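You operate a simulated robot arm through the tools that you are given. There is no shell and no other tool.

The job below is to be done with a simulated robot arm. You get a single attempt, and the scene is never put back.

JOB
Send the grey cradle's carrier on a TEST trip and put it back.
Fine: the dial goes back to HOLD. Set down upright: carrier.

It is judged by the outcome, as a careful person would: the job done as asked, and still so three seconds after it is handed in. It fails if anything else is knocked over, pushed out of place, dropped, spilled or broken.

ROBOT AND FRAMES
A 6-joint arm with a two-finger gripper, fixed in place. Base frame: the origin is at the foot of the arm, x ahead of it, y to its left, z up. Readings come in m, rad, newtons and seconds.
It reaches about 1.298 m from its shoulder. Its first joint turns from -2.601 to 2.601 rad. Payload 1.57 kg.
The TCP is the grasp point between the finger pads, 0.021 m short of the fingertips. In the tool frame z runs along the fingers and y along their closing line. Largest opening 0.07 m; the body of the gripper starts 0.05 m behind the TCP.
Orientation is told as [roll, pitch, yaw] about the base's x, y, z axes, in that order, counted from this pose: with the fingers straight down and closing along the base's y, the tool's x points along the base's -x, its y along +y and its z along -z.

CONTROLS
- The arm moves only by the tool nudge_tool. Its arguments are lists of equal length, an entry for each row: "linear": the shift along the base's x, y, z in units of 400 mm (1.0 is 400 mm), a list of three; "turn": the turn, a rotation vector about the base's x, y, z in units of 90 degrees (1.0 is 90 degrees), a list of three; "jaw": the opening in per cent of the stroke, from 0 (shut) to 100 (fully open). In form: {"linear": [[dx, dy, dz], ...], "turn": [[rx, ry, rz], ...], "jaw": [jaw, ...]}. A call has 1 to 20 rows; each row is the pose to reach, as a shift and turn from the pose commanded when the call began. A call with a number of a shift or a turn outside -1 to 1 is refused whole. A row lasts 0.2 s, in which the tool goes at most 0.05 m and 0.15 rad; a call with a longer step from one row to the next is refused whole, and so is a gripper value outside its range. A pose out of reach is approached as far as the arm can. The call stops where the force on the tool passes 40 N (or 10 N more than at its start, if that is more) or the arm is blocked; 0.2 s more then pass. Each finger halts on what it meets, pressing with about 30 N; the grip force reading is that of the motor and also rises with nothing between the fingers. The clock runs only during rows and for 0.2 s after the last one: add rows that repeat a pose to give the fingers time. The reply holds the time, the measured pose of the TCP, the force on the tool along the base axes, the opening and the grip force, in the units named above and with some noise, with the torque about the TCP (base axes, N m) and any sound that the robot's microphone picked up, and new pictures: "show" is both (left out), scene, wrist or none.
- Cameras (640 x 400 px; columns grow to the right, rows downward): "scene" is fixed at [0.3999, -0.6495, 1.6279]; the picture's right is [0.96, -0.27, 0.00], its down [-0.15, -0.53, -0.84] and it looks along [0.22, 0.81, -0.55] (base axes); focal length 367 px, centre (320, 200). "wrist" rides on the gripper at [0.079, 0.004, -0.081] in the tool frame; the picture's right is [-0.05, 1.00, 0.00], its down [-0.67, -0.04, -0.74] and it looks along [-0.74, -0.04, 0.67] (tool axes); focal length 256 px, centre (320, 200). There is no depth. A picture from a camera that has moved, and an enlarged one, comes with that camera's place and axes in the base frame and with its lens.
- move_column(by): slides the trunk up (or, below 0, down) by that many m; the arm rides with it, the base frame stays. It gives what a move gives, with no picture.
- inspect(camera, box): a new picture of the part [left, top, right, bottom] of that camera's present view, enlarged. No time passes.
- finish_job(): hands the job in; it is judged then, once.

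Nothing tells you positions but the pictures and the camera data. Unless the task says otherwise, let go and move clear before handing in.

The tools are called after "Call:" as a command line: name --argument value ..., lists and objects as JSON in quotes. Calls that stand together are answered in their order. nudge_tool: Moves the arm, as the interface text tells. Its arguments: {"type":"object","properties":{"linear":{"type":"array"},"turn":{"type":"array"},"jaw":{"type":"array"},"show":{"type":"string","enum":["both","scene","wrist","none"]}},"required":["linear","turn","jaw"]} The other tools are called the same way: move_column (by) slides the trunk up or down; inspect (camera, box) takes an enlarged picture of a part of a camera's view; finish_job () hands the job in.

At the start:

```text
t: 0.0
tool_pos: [0.472, 0.4069, 1.2003]
ee_rot: [-0.001, 0.001, 0.0]
wrist_force: [0.1, 1.1, -0.4]
torque: [-0.01, -0.01, -0.01]
width: 0.0699
gripper_force: 0.1
trunk travel left (down, up): [-0.881, 0.089]
```

scene: 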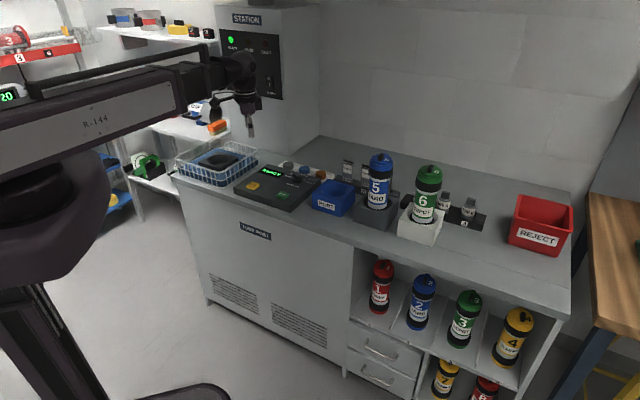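
wrist: 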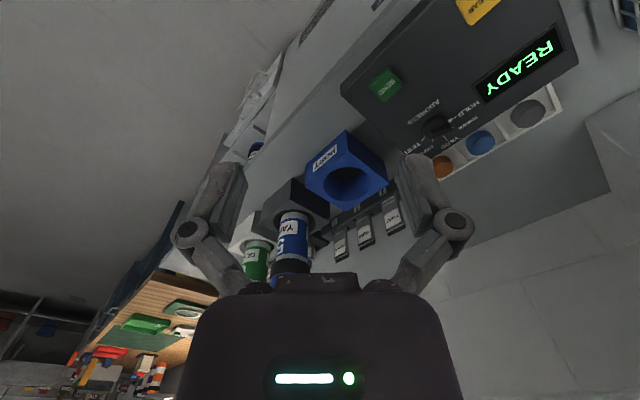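

I see a pneumatic tube station with a control panel reading READY, a blue bin/port, a grey cradle holding carrier 5 (blue) and a white cradle holding carrier 6 (green). I'll look closer at the panel, cradles and station before moving.

Call:
inspect --camera "scene" --box '[160, 120, 340, 232]'

Call:
inspect --camera "scene" --box '[300, 130, 500, 255]'

Call:
inspect --camera "scene" --box '[200, 0, 340, 110]'

Call:
inspect --camera "wrist" --box '[330, 0, 600, 190]'

Call:
inspect --camera "wrist" --box '[220, 110, 460, 290]'

```text
3.56 times, centred on (250, 176) of scene
camera zoom: at [0.3999, -0.6495, 1.6279], right [0.96, -0.27, 0.0], down [-0.15, -0.53, -0.84], along [0.22, 0.81, -0.55], focal length 1304 px, centre (569, 285)
```

zoom: 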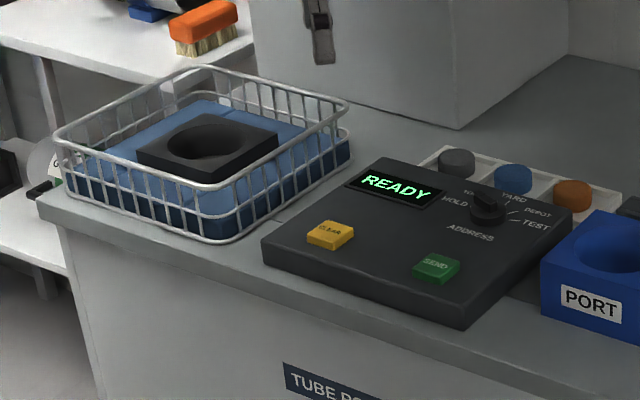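

```text
3.20 times, centred on (400, 192) of scene
camera zoom: at [0.3999, -0.6495, 1.6279], right [0.96, -0.27, 0.0], down [-0.15, -0.53, -0.84], along [0.22, 0.81, -0.55], focal length 1174 px, centre (64, 224)
```

zoom: 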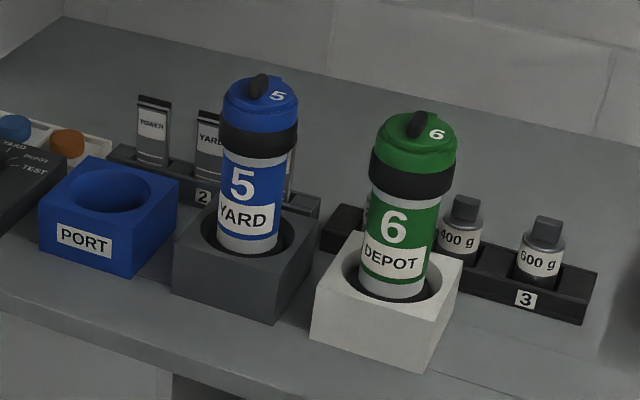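

```text
3.64 times, centred on (270, 55) of scene
camera zoom: at [0.3999, -0.6495, 1.6279], right [0.96, -0.27, 0.0], down [-0.15, -0.53, -0.84], along [0.22, 0.81, -0.55], focal length 1334 px, centre (502, 727)
```

zoom: 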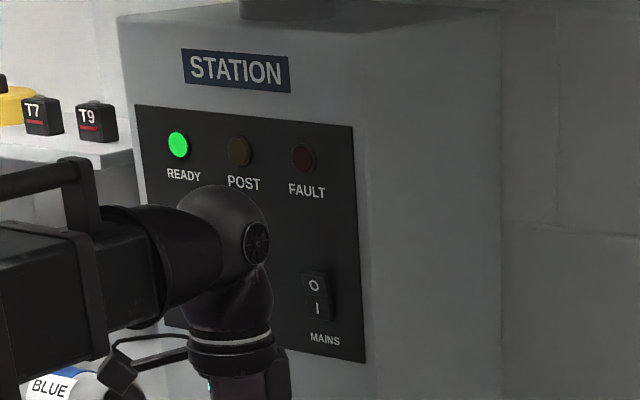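

```text
2.11 times, centred on (465, 95) of wrist
camera zoom: at [0.3927, 0.4112, 1.2814], right [0.05, 1.0, 0.0], down [0.67, -0.04, 0.74], along [0.74, -0.04, -0.67], focal length 539 px, centre (15, 421)
```

zoom: 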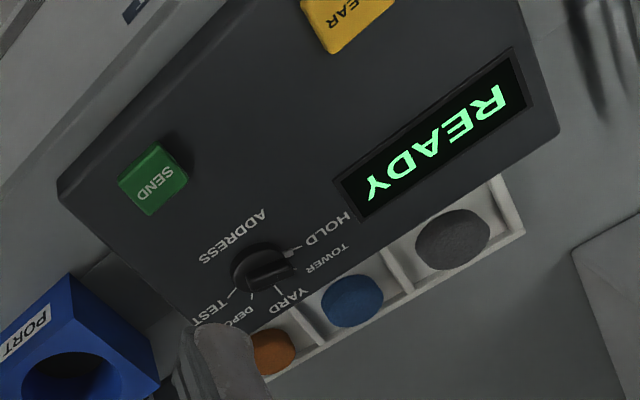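

```text
2.22 times, centred on (340, 200) of wrist
camera zoom: at [0.3927, 0.4112, 1.2814], right [0.05, 1.0, 0.0], down [0.67, -0.04, 0.74], along [0.74, -0.04, -0.67], focal length 569 px, centre (276, 200)
```

zoom: 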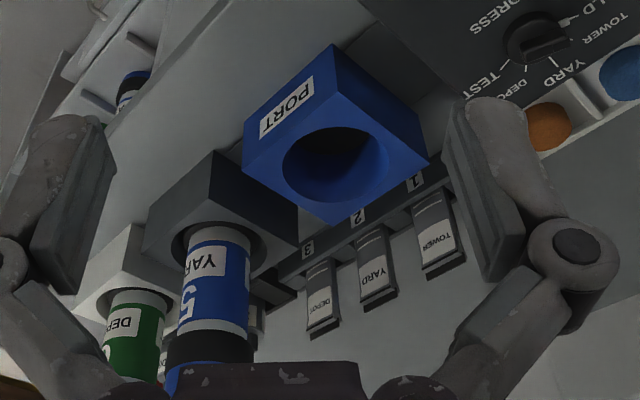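

The port looks to be near (0.757, 0.446) with its top at about z=0.91. Carrier 5 in the grey cradle is near (0.873, 0.319), with its cap top at about z=1.09. I'll move the wrist camera closer to study the carrier cap before planning a grip.

Call:
nudge_tool --linear '[[0.08, 0, 0.03], [0.16, -0.02, 0.06], [0.24, -0.04, 0.09], [0.32, -0.07, 0.12], [0.4, -0.1, 0.15], [0.48, -0.13, 0.15], [0.56, -0.16, 0.15], [0.56, -0.16, 0.15]]' --turn '[[0, 0, 0], [0, 0, 0], [0, 0, 0], [0, 0, 0], [0, 0, 0], [0, 0, 0], [0, 0, 0], [0, 0, 0]]' --jaw '[100, 100, 100, 100, 100, 100, 100, 100]'

```text
t: 1.8
tool_pos: [0.6965, 0.3425, 1.1996]
ee_rot: [0.0, 0.001, -0.002]
wrist_force: [0.5, 0.4, -0.4]
torque: [0.0, -0.02, 0.01]
width: 0.0701
gripper_force: 0.0
out of reach, approached as far as the arm can: row 1, 2, 3, 4, 5, 6, 7, 8
trunk travel left (down, up): [-0.881, 0.089]
camera wrist: at [0.6167, 0.3469, 1.2816], right [0.05, 1.0, 0.0], down [0.67, -0.04, 0.75], along [0.74, -0.04, -0.67], focal length 256 px, centre (320, 200)
```

scene: 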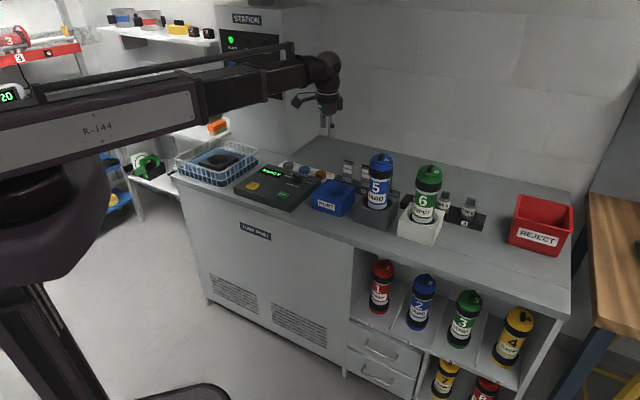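
wrist: 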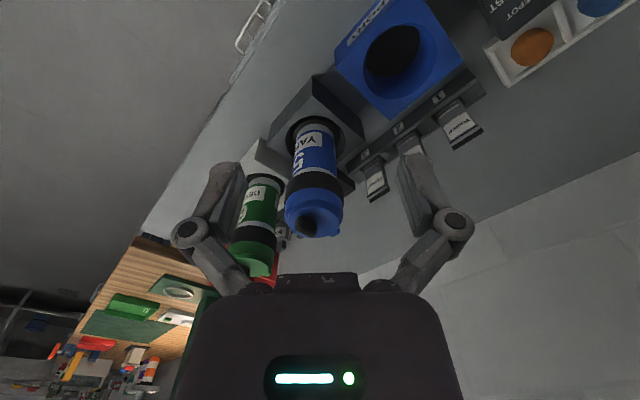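

The carrier's cap is visible from here, and z would not go above about 1.2 at this trunk height. I'll zoom in on the cap and the port.

Call:
inspect --camera "wrist" --box '[220, 90, 420, 290]'

Call:
inspect --camera "scene" --box '[340, 140, 460, 240]'

Call:
inspect --camera "scene" --box '[280, 30, 380, 160]'

Call:
inspect --camera "scene" --box '[340, 240, 560, 400]'

```text
2.00 times, centred on (320, 190) of wrist
camera zoom: at [0.6167, 0.3469, 1.2816], right [0.05, 1.0, 0.0], down [0.67, -0.04, 0.75], along [0.74, -0.04, -0.67], focal length 512 px, centre (320, 220)
```

zoom: 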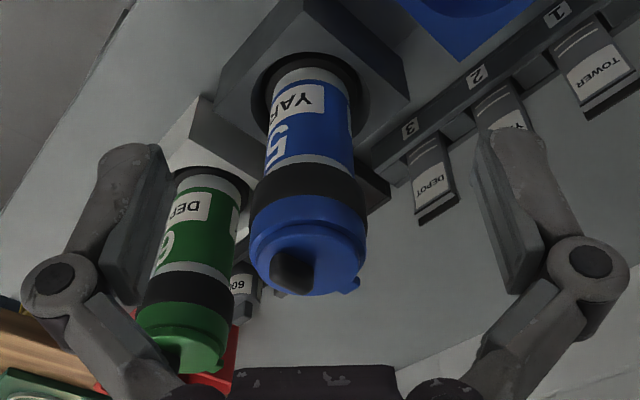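

```text
4.00 times, centred on (400, 190) of scene
camera zoom: at [0.3999, -0.6495, 1.6279], right [0.96, -0.27, 0.0], down [-0.15, -0.53, -0.84], along [0.22, 0.81, -0.55], focal length 1467 px, centre (0, 240)
```

zoom: 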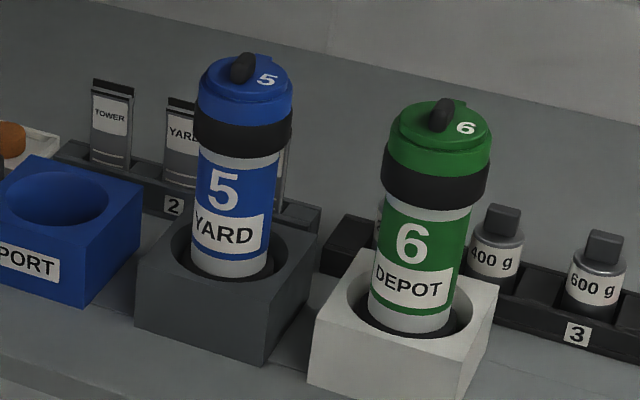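

```text
3.08 times, centred on (330, 95) of scene
camera zoom: at [0.3999, -0.6495, 1.6279], right [0.96, -0.27, 0.0], down [-0.15, -0.53, -0.84], along [0.22, 0.81, -0.55], focal length 1128 px, centre (289, 523)
```

zoom: 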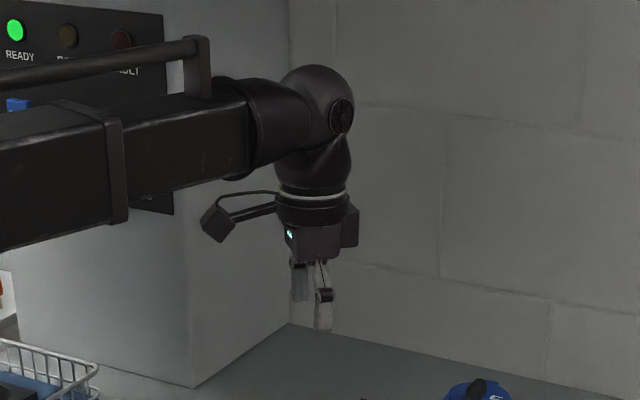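

```text
2.50 times, centred on (450, 320) of scene
camera zoom: at [0.3999, -0.6495, 1.6279], right [0.96, -0.27, 0.0], down [-0.15, -0.53, -0.84], along [0.22, 0.81, -0.55], focal length 917 px, centre (-5, -100)
```

zoom: 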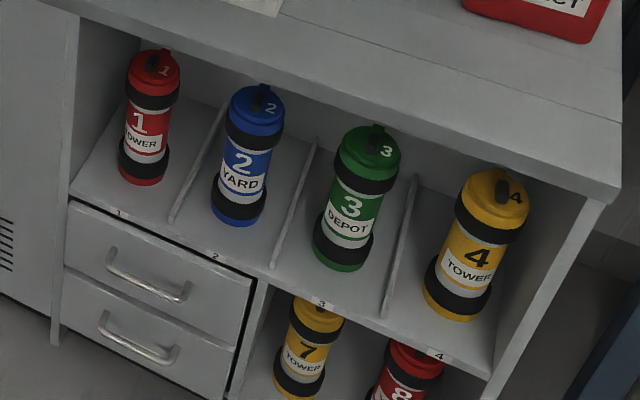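

The cap and upper band look about 0.08 m wide and the body about 0.065 m, with a black tab on the lid. I'll zoom in harder on the tab and the dial.

Call:
inspect --camera "wrist" --box '[270, 180, 360, 245]'

Call:
inspect --camera "scene" --box '[355, 145, 405, 180]'

Call:
inspect --camera "scene" --box '[360, 250, 480, 330]'

Call:
inspect --camera "scene" --box '[270, 160, 335, 205]'

```text
6.15 times, centred on (315, 212) of wrist
camera zoom: at [0.6167, 0.3469, 1.2816], right [0.05, 1.0, 0.0], down [0.67, -0.04, 0.75], along [0.74, -0.04, -0.67], focal length 1575 px, centre (351, 123)
```

zoom: 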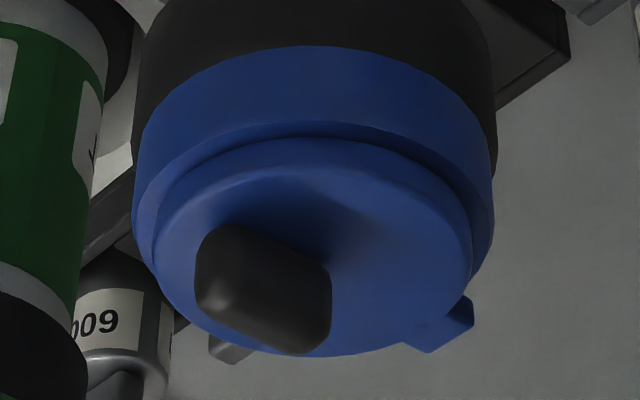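

```text
11.43 times, centred on (380, 162) of scene
camera zoom: at [0.3999, -0.6495, 1.6279], right [0.96, -0.27, 0.0], down [-0.15, -0.53, -0.84], along [0.22, 0.81, -0.55], focal length 4191 px, centre (-366, 629)
```

zoom: 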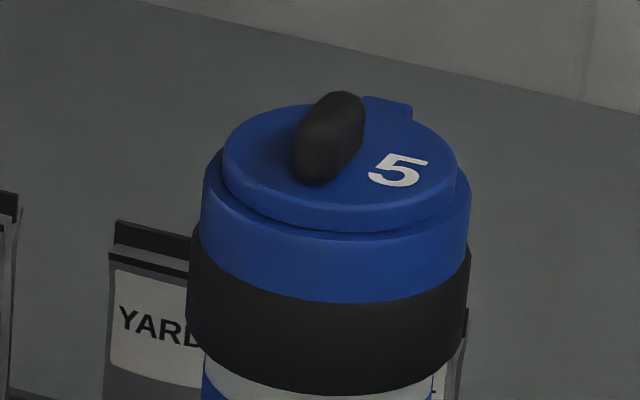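

```text
5.00 times, centred on (420, 290) of scene
camera zoom: at [0.3999, -0.6495, 1.6279], right [0.96, -0.27, 0.0], down [-0.15, -0.53, -0.84], along [0.22, 0.81, -0.55], focal length 1834 px, centre (-180, -250)
```

zoom: 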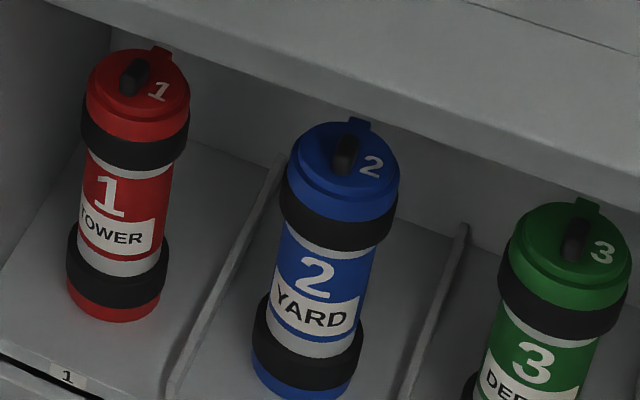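

```text
8.89 times, centred on (302, 182) of scene
camera zoom: at [0.3999, -0.6495, 1.6279], right [0.96, -0.27, 0.0], down [-0.15, -0.53, -0.84], along [0.22, 0.81, -0.55], focal length 3260 px, centre (476, 356)
```

zoom: 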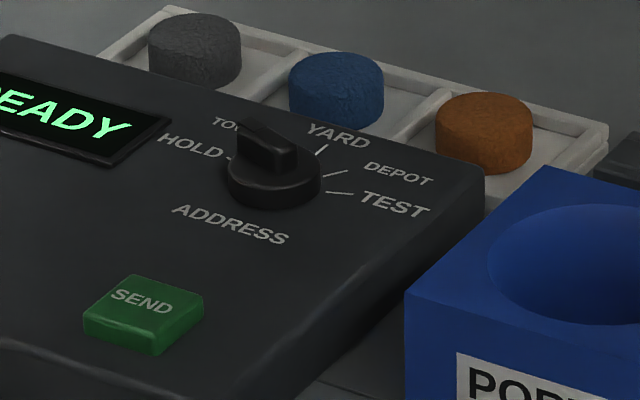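

The handle is a black rib on the lid with what may be a hinge behind it. I'll measure the body width accurately and see the dial pointer better before choosing a grip.

Call:
inspect --camera "scene" --box '[355, 170, 405, 205]'

Call:
inspect --camera "scene" --box '[355, 195, 405, 230]'

Call:
inspect --camera "scene" --box '[285, 165, 325, 193]'

Call:
inspect --camera "scene" --box '[305, 175, 365, 220]'

Call:
inspect --camera "scene" --box '[170, 135, 270, 200]'

```text
11.43 times, centred on (380, 188) of scene
camera zoom: at [0.3999, -0.6495, 1.6279], right [0.96, -0.27, 0.0], down [-0.15, -0.53, -0.84], along [0.22, 0.81, -0.55], focal length 4191 px, centre (-366, 343)
```

zoom: 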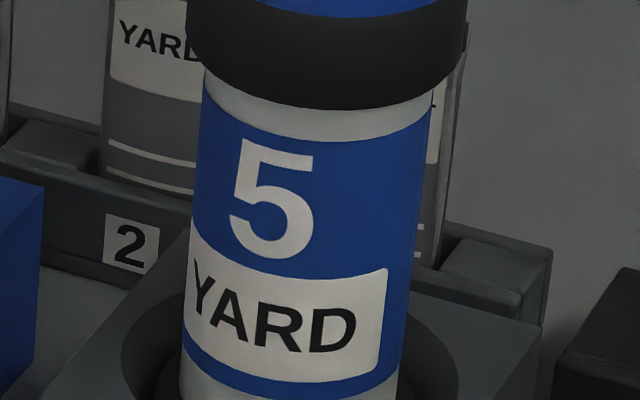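

```text
11.43 times, centred on (380, 212) of scene
camera zoom: at [0.3999, -0.6495, 1.6279], right [0.96, -0.27, 0.0], down [-0.15, -0.53, -0.84], along [0.22, 0.81, -0.55], focal length 4191 px, centre (-366, 57)
```

zoom: 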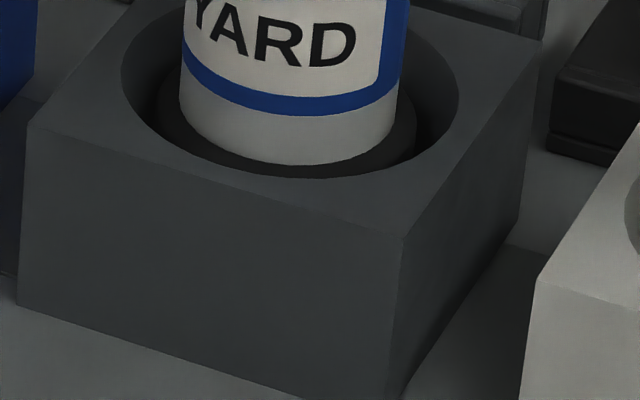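

```text
14.29 times, centred on (305, 179) of scene
camera zoom: at [0.3999, -0.6495, 1.6279], right [0.96, -0.27, 0.0], down [-0.15, -0.53, -0.84], along [0.22, 0.81, -0.55], focal length 5239 px, centre (534, 500)
```

zoom: 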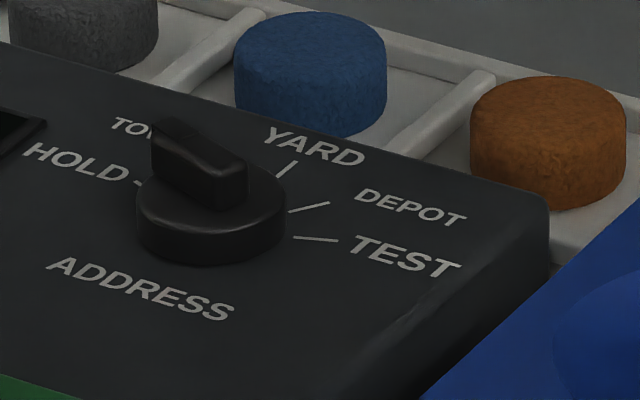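

```text
8.89 times, centred on (335, 198) of scene
camera zoom: at [0.3999, -0.6495, 1.6279], right [0.96, -0.27, 0.0], down [-0.15, -0.53, -0.84], along [0.22, 0.81, -0.55], focal length 3260 px, centre (187, 222)
```

zoom: 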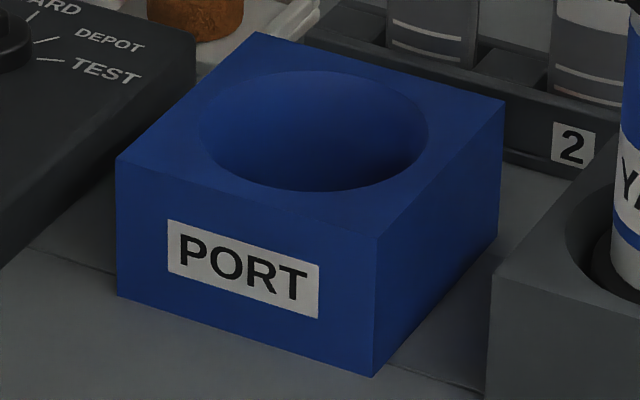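

```text
6.15 times, centred on (220, 168) of scene
camera zoom: at [0.3999, -0.6495, 1.6279], right [0.96, -0.27, 0.0], down [-0.15, -0.53, -0.84], along [0.22, 0.81, -0.55], focal length 2257 px, centre (935, 400)
```

zoom: 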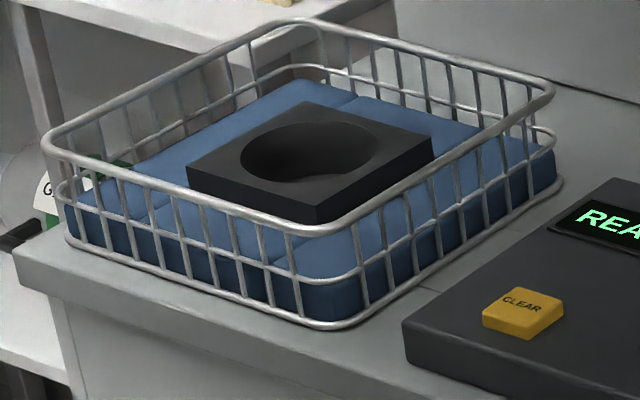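

The dial's pointer is on HOLD, and the labels run TOWER, YARD, DEPOT, TEST clockwise. From two-view intersection the dial is near (0.652, 0.606) and SEND near (0.573, 0.504). Next I'll swing the camera square to the counter, facing the panel, and lower the trunk for a closer view.

Call:
nudge_tool --linear '[[-0.06, 0.042, 0], [-0.12, 0.084, 0], [-0.18, 0.126, 0], [-0.24, 0.168, 0], [-0.3, 0.21, 0], [-0.36, 0.252, 0], [-0.42, 0.294, 0], [-0.464, 0.334, 0], [-0.464, 0.334, 0]]' --turn '[[0, 0, 0.06], [0, 0, 0.12], [0, 0, 0.18], [0, 0, 0.24], [0, 0, 0.3], [0, 0, 0.36], [0, 0, 0.42], [0, 0, 0.473], [0, 0, 0.473]]' --jaw '[100, 100, 100, 100, 100, 100, 100, 100, 100]' --show "wrist"

Call:
move_column --by -0.15

Call:
inspect --camera "wrist" --box '[0, 0, 640, 400]'

```text
t: 3.8
tool_pos: [0.5108, 0.4766, 1.2002]
ee_rot: [0.0, -0.002, 0.744]
wrist_force: [0.1, -0.2, -0.4]
torque: [0.03, 0.0, 0.02]
width: 0.0698
gripper_force: 0.1
trunk travel left (down, up): [-0.881, 0.089]
camera wrist: at [0.4495, 0.4265, 1.2814], right [-0.64, 0.77, 0.0], down [0.51, 0.42, 0.74], along [0.57, 0.47, -0.67], focal length 256 px, centre (320, 200)
```

wrist: 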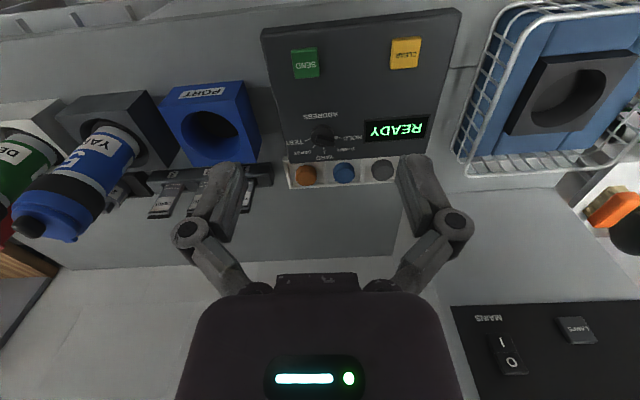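

```text
t: 5.5
tool_pos: [0.5104, 0.4773, 1.0502]
ee_rot: [0.0, 0.0, 0.741]
wrist_force: [0.4, -0.1, 0.1]
torque: [0.0, 0.03, -0.03]
width: 0.07
gripper_force: 0.2
trunk travel left (down, up): [-0.731, 0.239]
```

```text
1.00 times, centred on (320, 200) of wrist (not enlarged: the box is as wide or as high as the picture)
camera zoom: at [0.4494, 0.4265, 1.1314], right [-0.64, 0.77, 0.0], down [0.51, 0.42, 0.74], along [0.57, 0.47, -0.67], focal length 256 px, centre (320, 200)
```

zoom: 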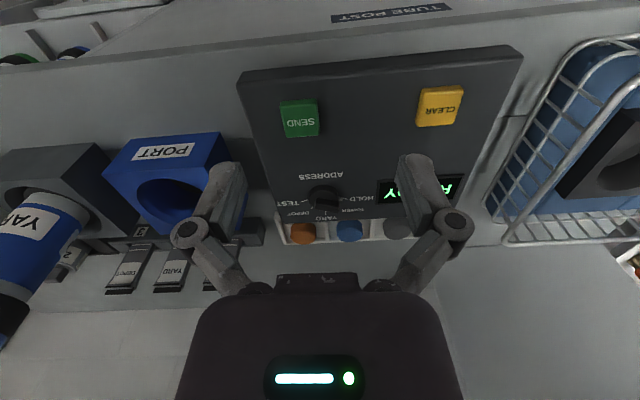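

The view is now nearly square to the counter, and I can see SEND, CLEAR, the dial and the port. I'll zoom into each so I can measure them.

Call:
inspect --camera "wrist" --box '[265, 155, 385, 235]'

Call:
inspect --camera "wrist" --box '[230, 40, 530, 230]'

Call:
inspect --camera "wrist" --box '[0, 110, 240, 260]'

```text
5.00 times, centred on (325, 195) of wrist
camera zoom: at [0.4494, 0.4265, 1.1314], right [-0.64, 0.77, 0.0], down [0.51, 0.42, 0.74], along [0.57, 0.47, -0.67], focal length 1280 px, centre (295, 225)
```

zoom: 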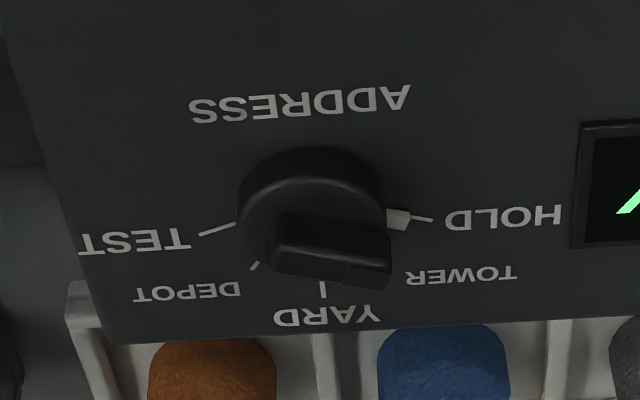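

```text
2.11 times, centred on (380, 135) of wrist
camera zoom: at [0.4494, 0.4265, 1.1314], right [-0.64, 0.77, 0.0], down [0.51, 0.42, 0.74], along [0.57, 0.47, -0.67], focal length 539 px, centre (194, 337)
```

zoom: 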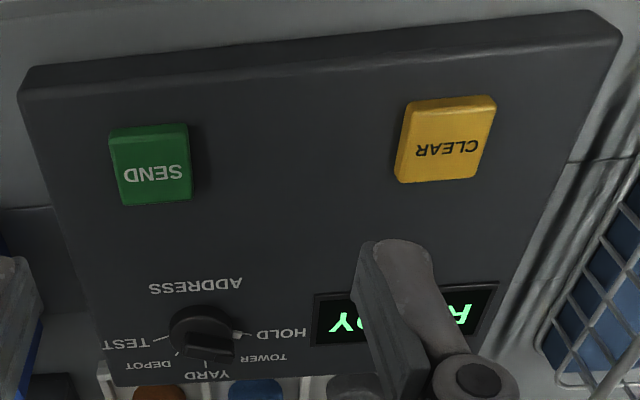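

```text
2.67 times, centred on (120, 185) of wrist
camera zoom: at [0.4494, 0.4265, 1.1314], right [-0.64, 0.77, 0.0], down [0.51, 0.42, 0.74], along [0.57, 0.47, -0.67], focal length 683 px, centre (853, 240)
```

zoom: 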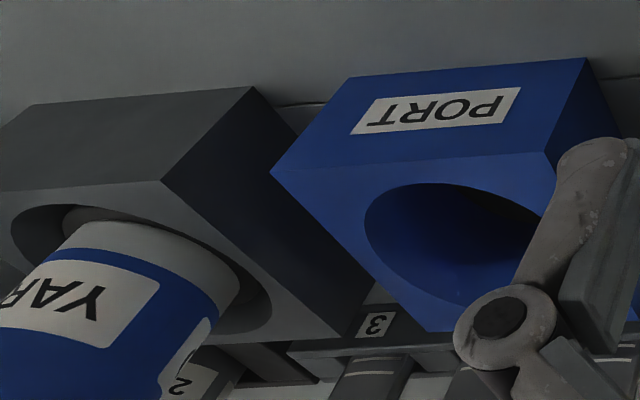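

The panel reads clearly: HOLD sits about 20° above the left and TEST about 20° above the right, so the turn to TEST is about 140° clockwise. I'll go over the dial with the jaws set across its rib (yaw about 114°) so that the turn ends comfortably near -26°.

Call:
nudge_tool --linear '[[0.036, 0.032, 0], [0.072, 0.064, 0], [0.108, 0.096, 0], [0.144, 0.128, 0], [0.18, 0.16, 0], [0.217, 0.191, 0], [0.253, 0.223, 0], [0.289, 0.255, 0], [0.325, 0.287, 0], [0.362, 0.319, 0], [0.362, 0.319, 0]]' --turn '[[0, 0, 0.079], [0, 0, 0.159], [0, 0, 0.238], [0, 0, 0.318], [0, 0, 0.397], [0, 0, 0.476], [0, 0, 0.556], [0, 0, 0.635], [0, 0, 0.715], [0, 0, 0.794], [0, 0, 0.794]]' --jaw '[100, 100, 100, 100, 90, 80, 70, 60, 60, 60, 60]' --show "both"

Call:
inspect --camera "wrist" --box '[220, 100, 420, 225]'

```text
t: 8.0
tool_pos: [0.6555, 0.6036, 1.0502]
ee_rot: [0.0, 0.0, 1.992]
wrist_force: [0.0, 0.1, -0.6]
torque: [-0.02, 0.02, -0.02]
width: 0.0422
gripper_force: 0.1
trunk travel left (down, up): [-0.731, 0.239]
camera wrist: at [0.684, 0.5296, 1.1315], right [-0.93, -0.36, 0.0], down [-0.24, 0.62, 0.74], along [-0.27, 0.7, -0.67], focal length 256 px, centre (320, 200)
```

scene: 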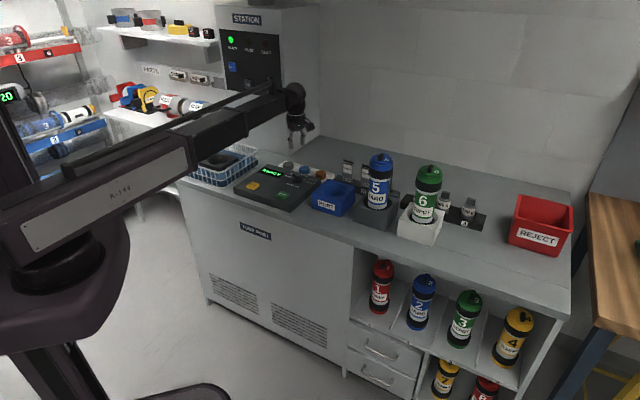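
wrist: 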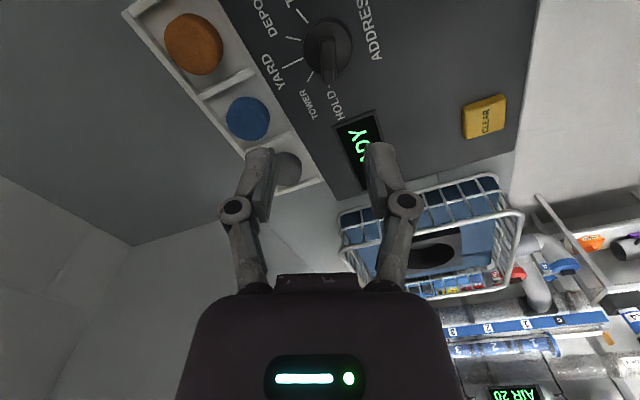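

```text
3.20 times, centred on (320, 162) of wrist
camera zoom: at [0.684, 0.5296, 1.1315], right [-0.93, -0.36, 0.0], down [-0.24, 0.62, 0.74], along [-0.27, 0.7, -0.67], focal length 819 px, centre (320, 320)
```

zoom: 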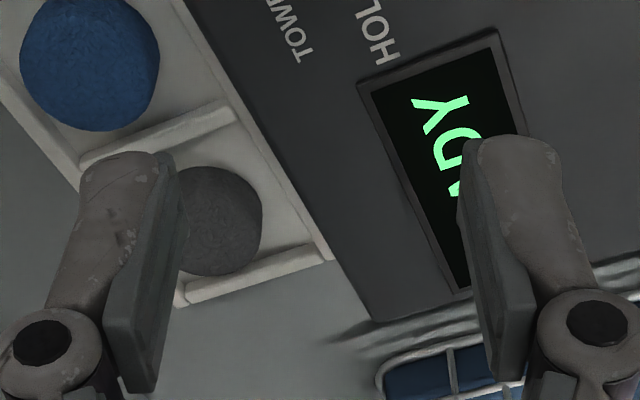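

The dial is now straight ahead of the fingers, with its rib pointing toward HOLD. I'll zoom on it to fix its center and rib direction.

Call:
inspect --camera "wrist" --box '[260, 0, 400, 88]'

Call:
inspect --camera "scene" --box '[285, 165, 325, 193]'

```text
4.55 times, centred on (330, 44) of wrist
camera zoom: at [0.684, 0.5296, 1.1315], right [-0.93, -0.36, 0.0], down [-0.24, 0.62, 0.74], along [-0.27, 0.7, -0.67], focal length 1164 px, centre (274, 909)
```

zoom: 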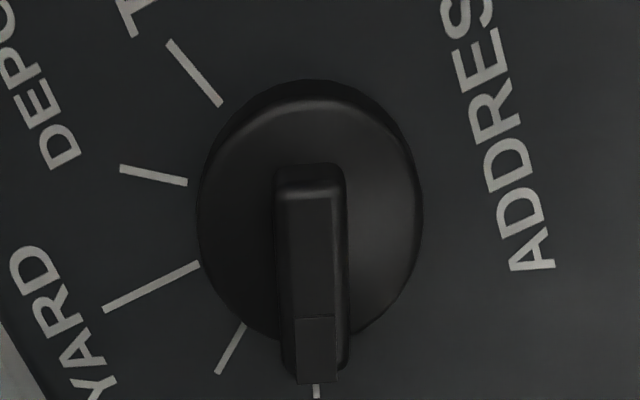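

```text
14.29 times, centred on (305, 179) of scene
camera zoom: at [0.3999, -0.6495, 1.6279], right [0.96, -0.27, 0.0], down [-0.15, -0.53, -0.84], along [0.22, 0.81, -0.55], focal length 5239 px, centre (534, 500)
```

zoom: 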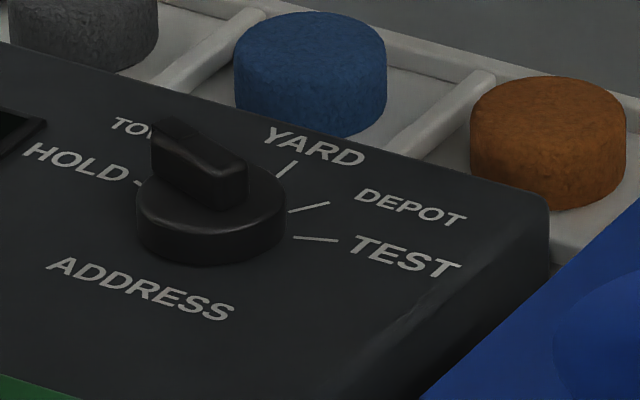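

From two views, the dial center is about (0.6505, 0.597) with the disc top at z≈0.890, and the rib is aligned with the tool. I'll center over it and come down to just above the rib, then check.

Call:
nudge_tool --linear '[[-0.0125, -0.016, 0], [-0.0125, -0.016, -0.07], [-0.0125, -0.016, -0.14], [-0.0125, -0.016, -0.21], [-0.0125, -0.016, -0.27], [-0.0125, -0.016, -0.27]]' --turn '[[0, 0, 0], [0, 0, 0], [0, 0, 0], [0, 0, 0], [0, 0, 0], [0, 0, 0]]' --jaw '[60, 60, 60, 60, 60, 60]' --show "both"

Call:
inspect --camera "wrist" --box '[220, 80, 420, 205]'

```text
t: 9.3
tool_pos: [0.6502, 0.5968, 1.0501]
ee_rot: [0.001, 0.0, 1.988]
wrist_force: [0.1, 0.0, -0.5]
torque: [-0.01, 0.0, 0.01]
width: 0.0424
gripper_force: 0.0
out of reach, approached as far as the arm can: row 2, 3, 4, 5, 6
trunk travel left (down, up): [-0.731, 0.239]
camera wrist: at [0.6791, 0.5236, 1.1314], right [-0.93, -0.36, 0.0], down [-0.24, 0.62, 0.74], along [-0.27, 0.7, -0.67], focal length 256 px, centre (320, 200)
```

scene: 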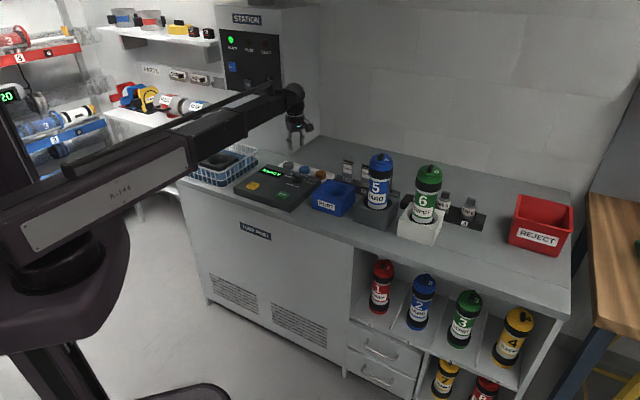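
wrist: 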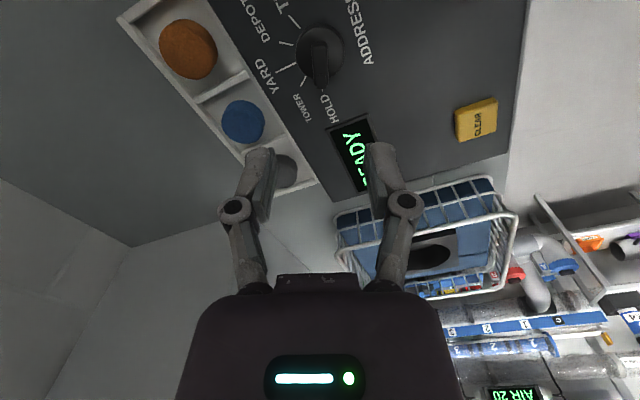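

```text
3.20 times, centred on (320, 142) of wrist
camera zoom: at [0.6791, 0.5236, 1.1314], right [-0.93, -0.36, 0.0], down [-0.24, 0.62, 0.74], along [-0.27, 0.7, -0.67], focal length 819 px, centre (320, 384)
```

zoom: 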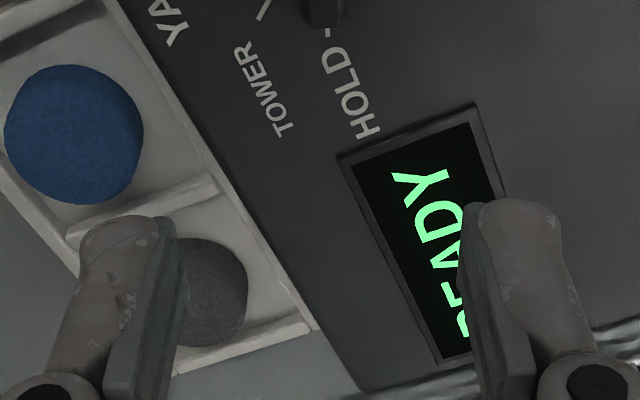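

The arm cannot change height by itself with the tool vertical, so height has to come from the trunk. I'll lower the trunk to bring the fingers to just above the rib.

Call:
move_column --by -0.1

Call:
inspect --camera "wrist" --box '[220, 60, 420, 260]'

Call:
inspect --camera "scene" --box '[260, 100, 360, 200]'

```text
t: 10.7
tool_pos: [0.6509, 0.5971, 0.9501]
ee_rot: [-0.001, 0.0, 1.99]
wrist_force: [0.8, 0.7, 0.4]
torque: [0.02, 0.02, 0.0]
width: 0.0419
gripper_force: 0.0
trunk travel left (down, up): [-0.631, 0.339]
```

```text
2.00 times, centred on (320, 160) of wrist
camera zoom: at [0.6791, 0.5235, 1.0315], right [-0.93, -0.36, 0.0], down [-0.24, 0.62, 0.74], along [-0.27, 0.7, -0.67], focal length 512 px, centre (320, 280)
```

zoom: 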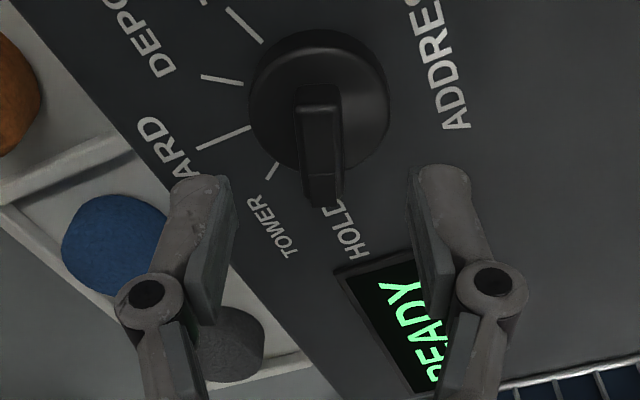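

```text
4.00 times, centred on (310, 150) of scene
camera zoom: at [0.3999, -0.6495, 1.6279], right [0.96, -0.27, 0.0], down [-0.15, -0.53, -0.84], along [0.22, 0.81, -0.55], focal length 1467 px, centre (360, 400)
```

zoom: 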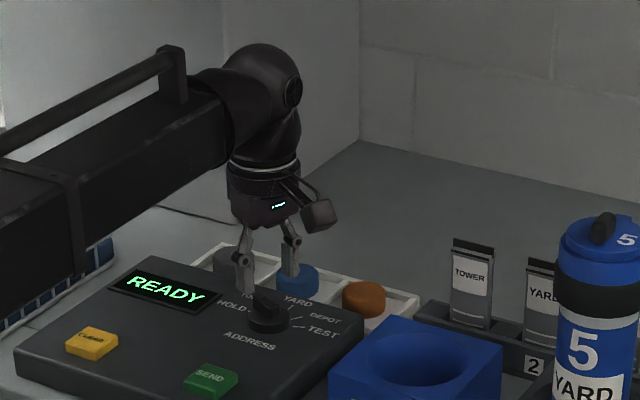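

The tool axis lines up with the disc center and the rib sits midway between the fingers. I'll lower the last few centimetres so the pads straddle the rib just above the disc.

Call:
move_column --by -0.025

Call:
move_column --by -0.01

Call:
inspect --camera "wrist" --box '[220, 60, 420, 260]'

Call:
inspect --camera "scene" --box '[280, 145, 340, 195]'

```text
t: 11.4
tool_pos: [0.6515, 0.5975, 0.9253]
ee_rot: [-0.001, 0.001, 1.99]
wrist_force: [0.5, 0.1, 0.4]
torque: [0.02, 0.0, -0.01]
width: 0.0422
gripper_force: 0.1
trunk travel left (down, up): [-0.606, 0.364]
```

```text
t: 12.0
tool_pos: [0.6504, 0.5964, 0.9141]
ee_rot: [0.0, 0.0, 1.99]
wrist_force: [-0.8, -1.1, -1.3]
torque: [0.03, -0.01, 0.03]
width: 0.0421
gripper_force: 0.0
trunk travel left (down, up): [-0.596, 0.374]
```

```text
2.00 times, centred on (320, 160) of wrist
camera zoom: at [0.6791, 0.5235, 0.9964], right [-0.93, -0.36, 0.0], down [-0.24, 0.62, 0.74], along [-0.27, 0.7, -0.67], focal length 512 px, centre (320, 280)
```

zoom: 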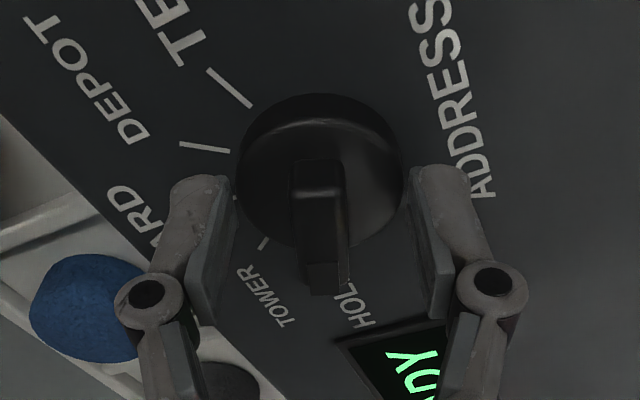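

```text
8.00 times, centred on (310, 170) of scene
camera zoom: at [0.3999, -0.6495, 1.6279], right [0.96, -0.27, 0.0], down [-0.15, -0.53, -0.84], along [0.22, 0.81, -0.55], focal length 2934 px, centre (400, 440)
```

zoom: 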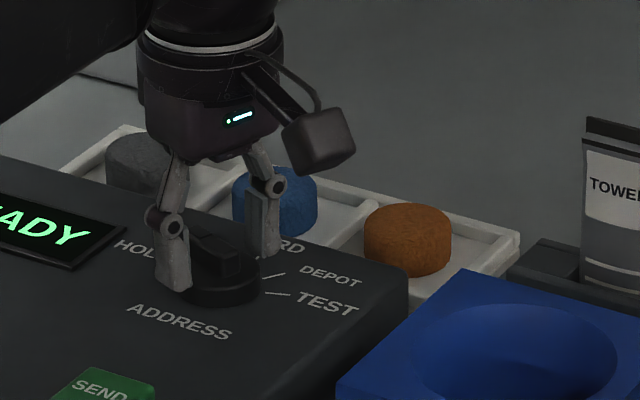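

The pads straddle the rib with the tips a few millimetres above the disc. I'll close on the rib now.

Call:
nudge_tool --linear '[[0, 0, 0], [0, 0, 0], [0, 0, 0], [0, 0, 0]]' --turn '[[0, 0, 0], [0, 0, 0], [0, 0, 0], [0, 0, 0]]' --jaw '[0, 0, 0, 0]' --show "wrist"

Call:
inspect --camera "wrist" --box '[220, 60, 420, 260]'

```text
t: 12.5
tool_pos: [0.6508, 0.5977, 0.9178]
ee_rot: [-0.008, 0.0, 1.99]
wrist_force: [1.5, 1.9, 34.9]
torque: [-0.09, 0.11, -0.02]
width: 0.0129
gripper_force: 31.8
trunk travel left (down, up): [-0.596, 0.374]
stopped in row 2: the force on the tool passed its limit at 42 N (the readings are from after the stop); the commanded pose is now the measured one
camera wrist: at [0.6789, 0.5228, 0.9992], right [-0.93, -0.36, -0.01], down [-0.24, 0.62, 0.75], along [-0.26, 0.7, -0.67], focal length 256 px, centre (320, 200)
```

wrist: 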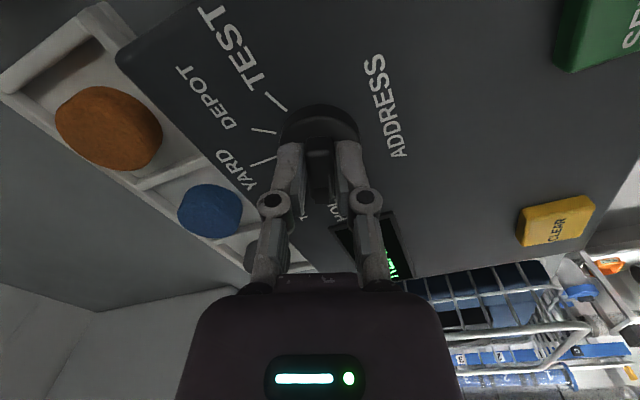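

```text
2.00 times, centred on (320, 160) of wrist
camera zoom: at [0.6789, 0.5228, 0.9992], right [-0.93, -0.36, -0.01], down [-0.24, 0.62, 0.75], along [-0.26, 0.7, -0.67], focal length 512 px, centre (320, 280)
```

zoom: 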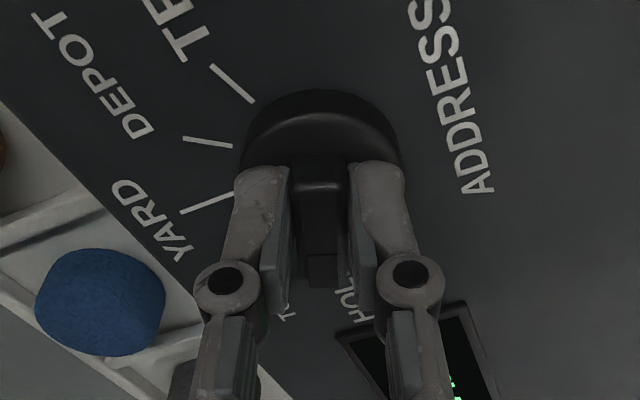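

The fingertips push down on the disc as they close (35 N up), so the tips swing lower when shutting. I'll open, raise the trunk about 9 mm and close again.

Call:
nudge_tool --linear '[[0, 0, 0], [0, 0, 0], [0, 0, 0]]' --turn '[[0, 0, 0], [0, 0, 0], [0, 0, 0]]' --jaw '[40, 50, 50]' --show "none"

Call:
move_column --by 0.009

```text
t: 13.3
tool_pos: [0.6527, 0.5979, 0.914]
ee_rot: [-0.004, 0.0, 1.99]
wrist_force: [0.8, -2.1, 3.1]
torque: [0.0, 0.02, 0.05]
width: 0.0374
gripper_force: 0.3
trunk travel left (down, up): [-0.596, 0.374]
```

```text
t: 13.9
tool_pos: [0.652, 0.5984, 0.9243]
ee_rot: [-0.003, 0.0, 1.989]
wrist_force: [-0.6, -0.1, 1.3]
torque: [0.0, -0.01, 0.02]
width: 0.035
gripper_force: 0.0
trunk travel left (down, up): [-0.605, 0.365]
```

Now clear of contact. I'll close on the rib again at this height.

Call:
nudge_tool --linear '[[-0.002, -0.002, 0], [-0.002, -0.002, 0], [-0.002, -0.002, 0], [-0.002, -0.002, 0]]' --turn '[[0, 0, 0], [0, 0, 0], [0, 0, 0], [0, 0, 0]]' --jaw '[30, 15, 0, 0]' --show "wrist"

```text
t: 14.9
tool_pos: [0.6518, 0.5982, 0.9247]
ee_rot: [-0.001, 0.0, 1.989]
wrist_force: [-5.0, -3.2, -3.5]
torque: [0.1, 0.17, 0.01]
width: 0.0131
gripper_force: 32.2
trunk travel left (down, up): [-0.605, 0.365]
camera wrist: at [0.6791, 0.5234, 1.0054], right [-0.93, -0.36, 0.0], down [-0.24, 0.62, 0.74], along [-0.27, 0.7, -0.67], focal length 256 px, centre (320, 200)
```

wrist: 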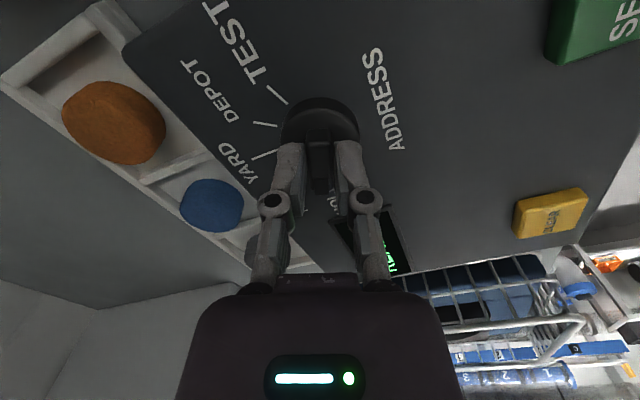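

I have a firm grip on the rib (13 mm) with low forces. I'll turn clockwise 70° first, watching force and dial.

Call:
nudge_tool --linear '[[-0.002, -0.002, 0], [-0.002, -0.002, 0], [-0.002, -0.002, 0], [-0.002, -0.002, 0], [-0.002, -0.002, 0], [-0.002, -0.002, 0], [-0.002, -0.002, 0], [-0.002, -0.002, 0], [-0.002, -0.002, 0], [-0.002, -0.002, 0], [-0.002, -0.002, 0]]' --turn '[[0, 0, -0.078], [0, 0, -0.156], [0, 0, -0.233], [0, 0, -0.311], [0, 0, -0.389], [0, 0, -0.467], [0, 0, -0.544], [0, 0, -0.622], [0, 0, -0.7], [0, 0, -0.778], [0, 0, -0.778]]' --jaw '[0, 0, 0, 0, 0, 0, 0, 0, 0, 0, 0]' --show "both"

Call:
inspect --camera "wrist" --box '[220, 40, 420, 240]'

```text
t: 17.3
tool_pos: [0.6518, 0.5985, 0.9234]
ee_rot: [-0.003, -0.001, 0.766]
wrist_force: [-4.0, 4.7, 1.6]
torque: [0.36, -0.15, 0.03]
width: 0.013
gripper_force: 32.1
trunk travel left (down, up): [-0.605, 0.365]
camera wrist: at [0.5899, 0.546, 1.0054], right [-0.65, 0.76, 0.0], down [0.5, 0.44, 0.75], along [0.57, 0.49, -0.67], focal length 256 px, centre (320, 200)
```

scene: 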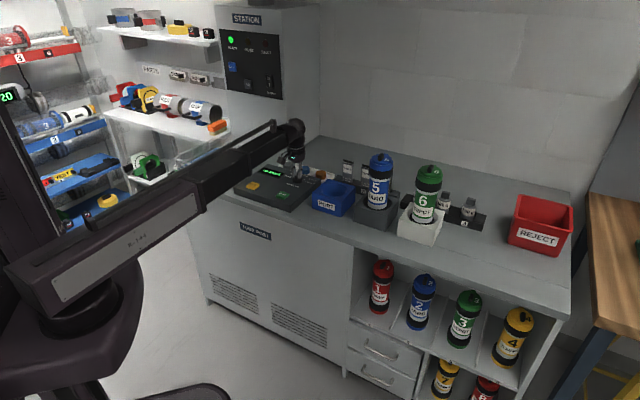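
wrist: 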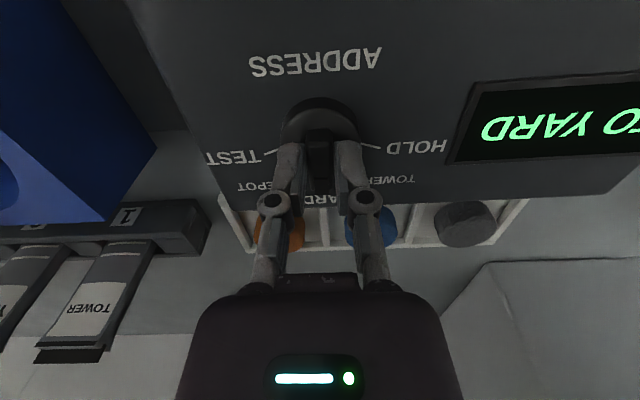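

```text
2.00 times, centred on (320, 140) of wrist
camera zoom: at [0.5899, 0.546, 1.0054], right [-0.65, 0.76, 0.0], down [0.5, 0.44, 0.75], along [0.57, 0.49, -0.67], focal length 512 px, centre (320, 320)
```

zoom: 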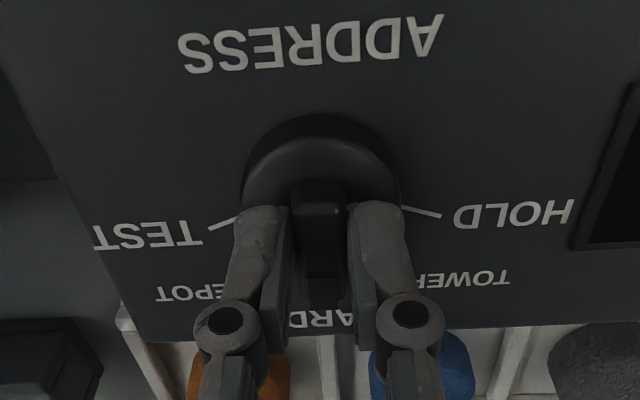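

The dial has moved to YARD and the display shows "TO YARD". I'll turn another 70° clockwise to reach TEST.

Call:
nudge_tool --linear '[[0, 0, 0], [0, 0, 0], [0, 0, 0], [0, 0, 0], [0, 0, 0], [0, 0, 0], [0, 0, 0], [0, 0, 0], [0, 0, 0], [0, 0, 0], [0, 0, 0]]' --turn '[[0, 0, -0.078], [0, 0, -0.156], [0, 0, -0.233], [0, 0, -0.311], [0, 0, -0.389], [0, 0, -0.467], [0, 0, -0.544], [0, 0, -0.622], [0, 0, -0.7], [0, 0, -0.778], [0, 0, -0.778]]' --jaw '[0, 0, 0, 0, 0, 0, 0, 0, 0, 0, 0]' --show "both"

Call:
inspect --camera "wrist" --box '[220, 40, 420, 240]'

Call:
inspect --camera "scene" --box '[225, 150, 345, 215]'

```text
t: 19.7
tool_pos: [0.6497, 0.5986, 0.924]
ee_rot: [-0.002, -0.004, -0.455]
wrist_force: [-1.2, 17.9, 10.3]
torque: [0.42, 0.19, 0.55]
width: 0.013
gripper_force: 31.7
trunk travel left (down, up): [-0.605, 0.365]
camera wrist: at [0.5808, 0.6373, 1.0053], right [0.49, 0.87, 0.0], down [0.58, -0.32, 0.75], along [0.65, -0.36, -0.67], focal length 256 px, centre (320, 200)
```

scene: 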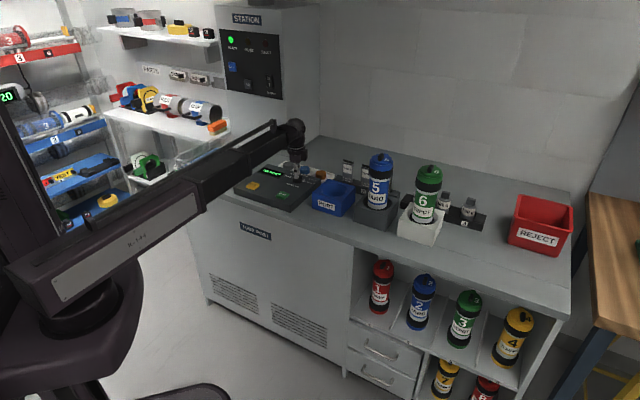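
wrist: 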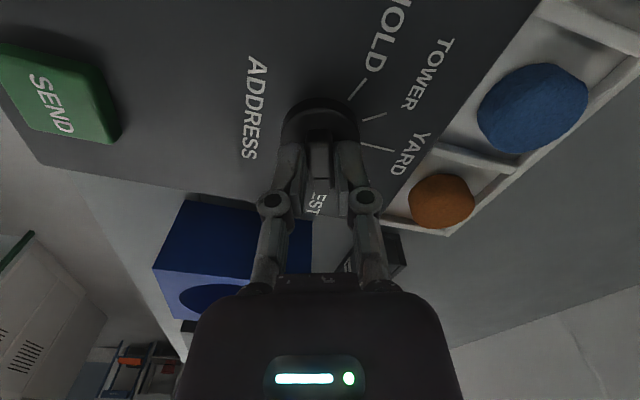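

```text
2.00 times, centred on (320, 140) of wrist
camera zoom: at [0.5808, 0.6373, 1.0053], right [0.49, 0.87, 0.0], down [0.58, -0.32, 0.75], along [0.65, -0.36, -0.67], focal length 512 px, centre (320, 320)
```

zoom: 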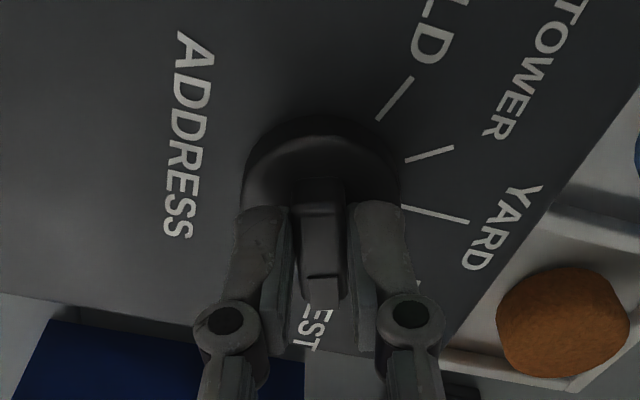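

```text
5.33 times, centred on (285, 182) of scene
camera zoom: at [0.3999, -0.6495, 1.6279], right [0.96, -0.27, 0.0], down [-0.15, -0.53, -0.84], along [0.22, 0.81, -0.55], focal length 1956 px, centre (507, 293)
```

zoom: 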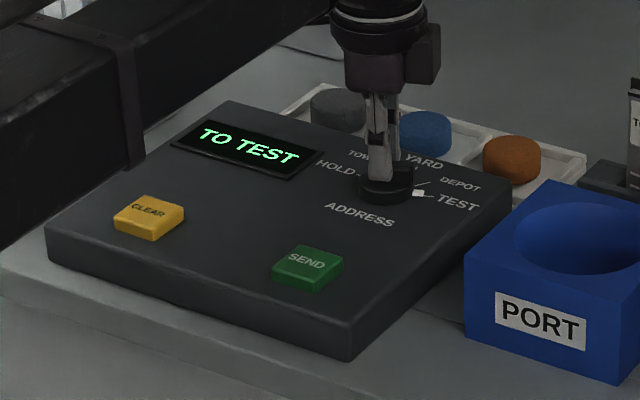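

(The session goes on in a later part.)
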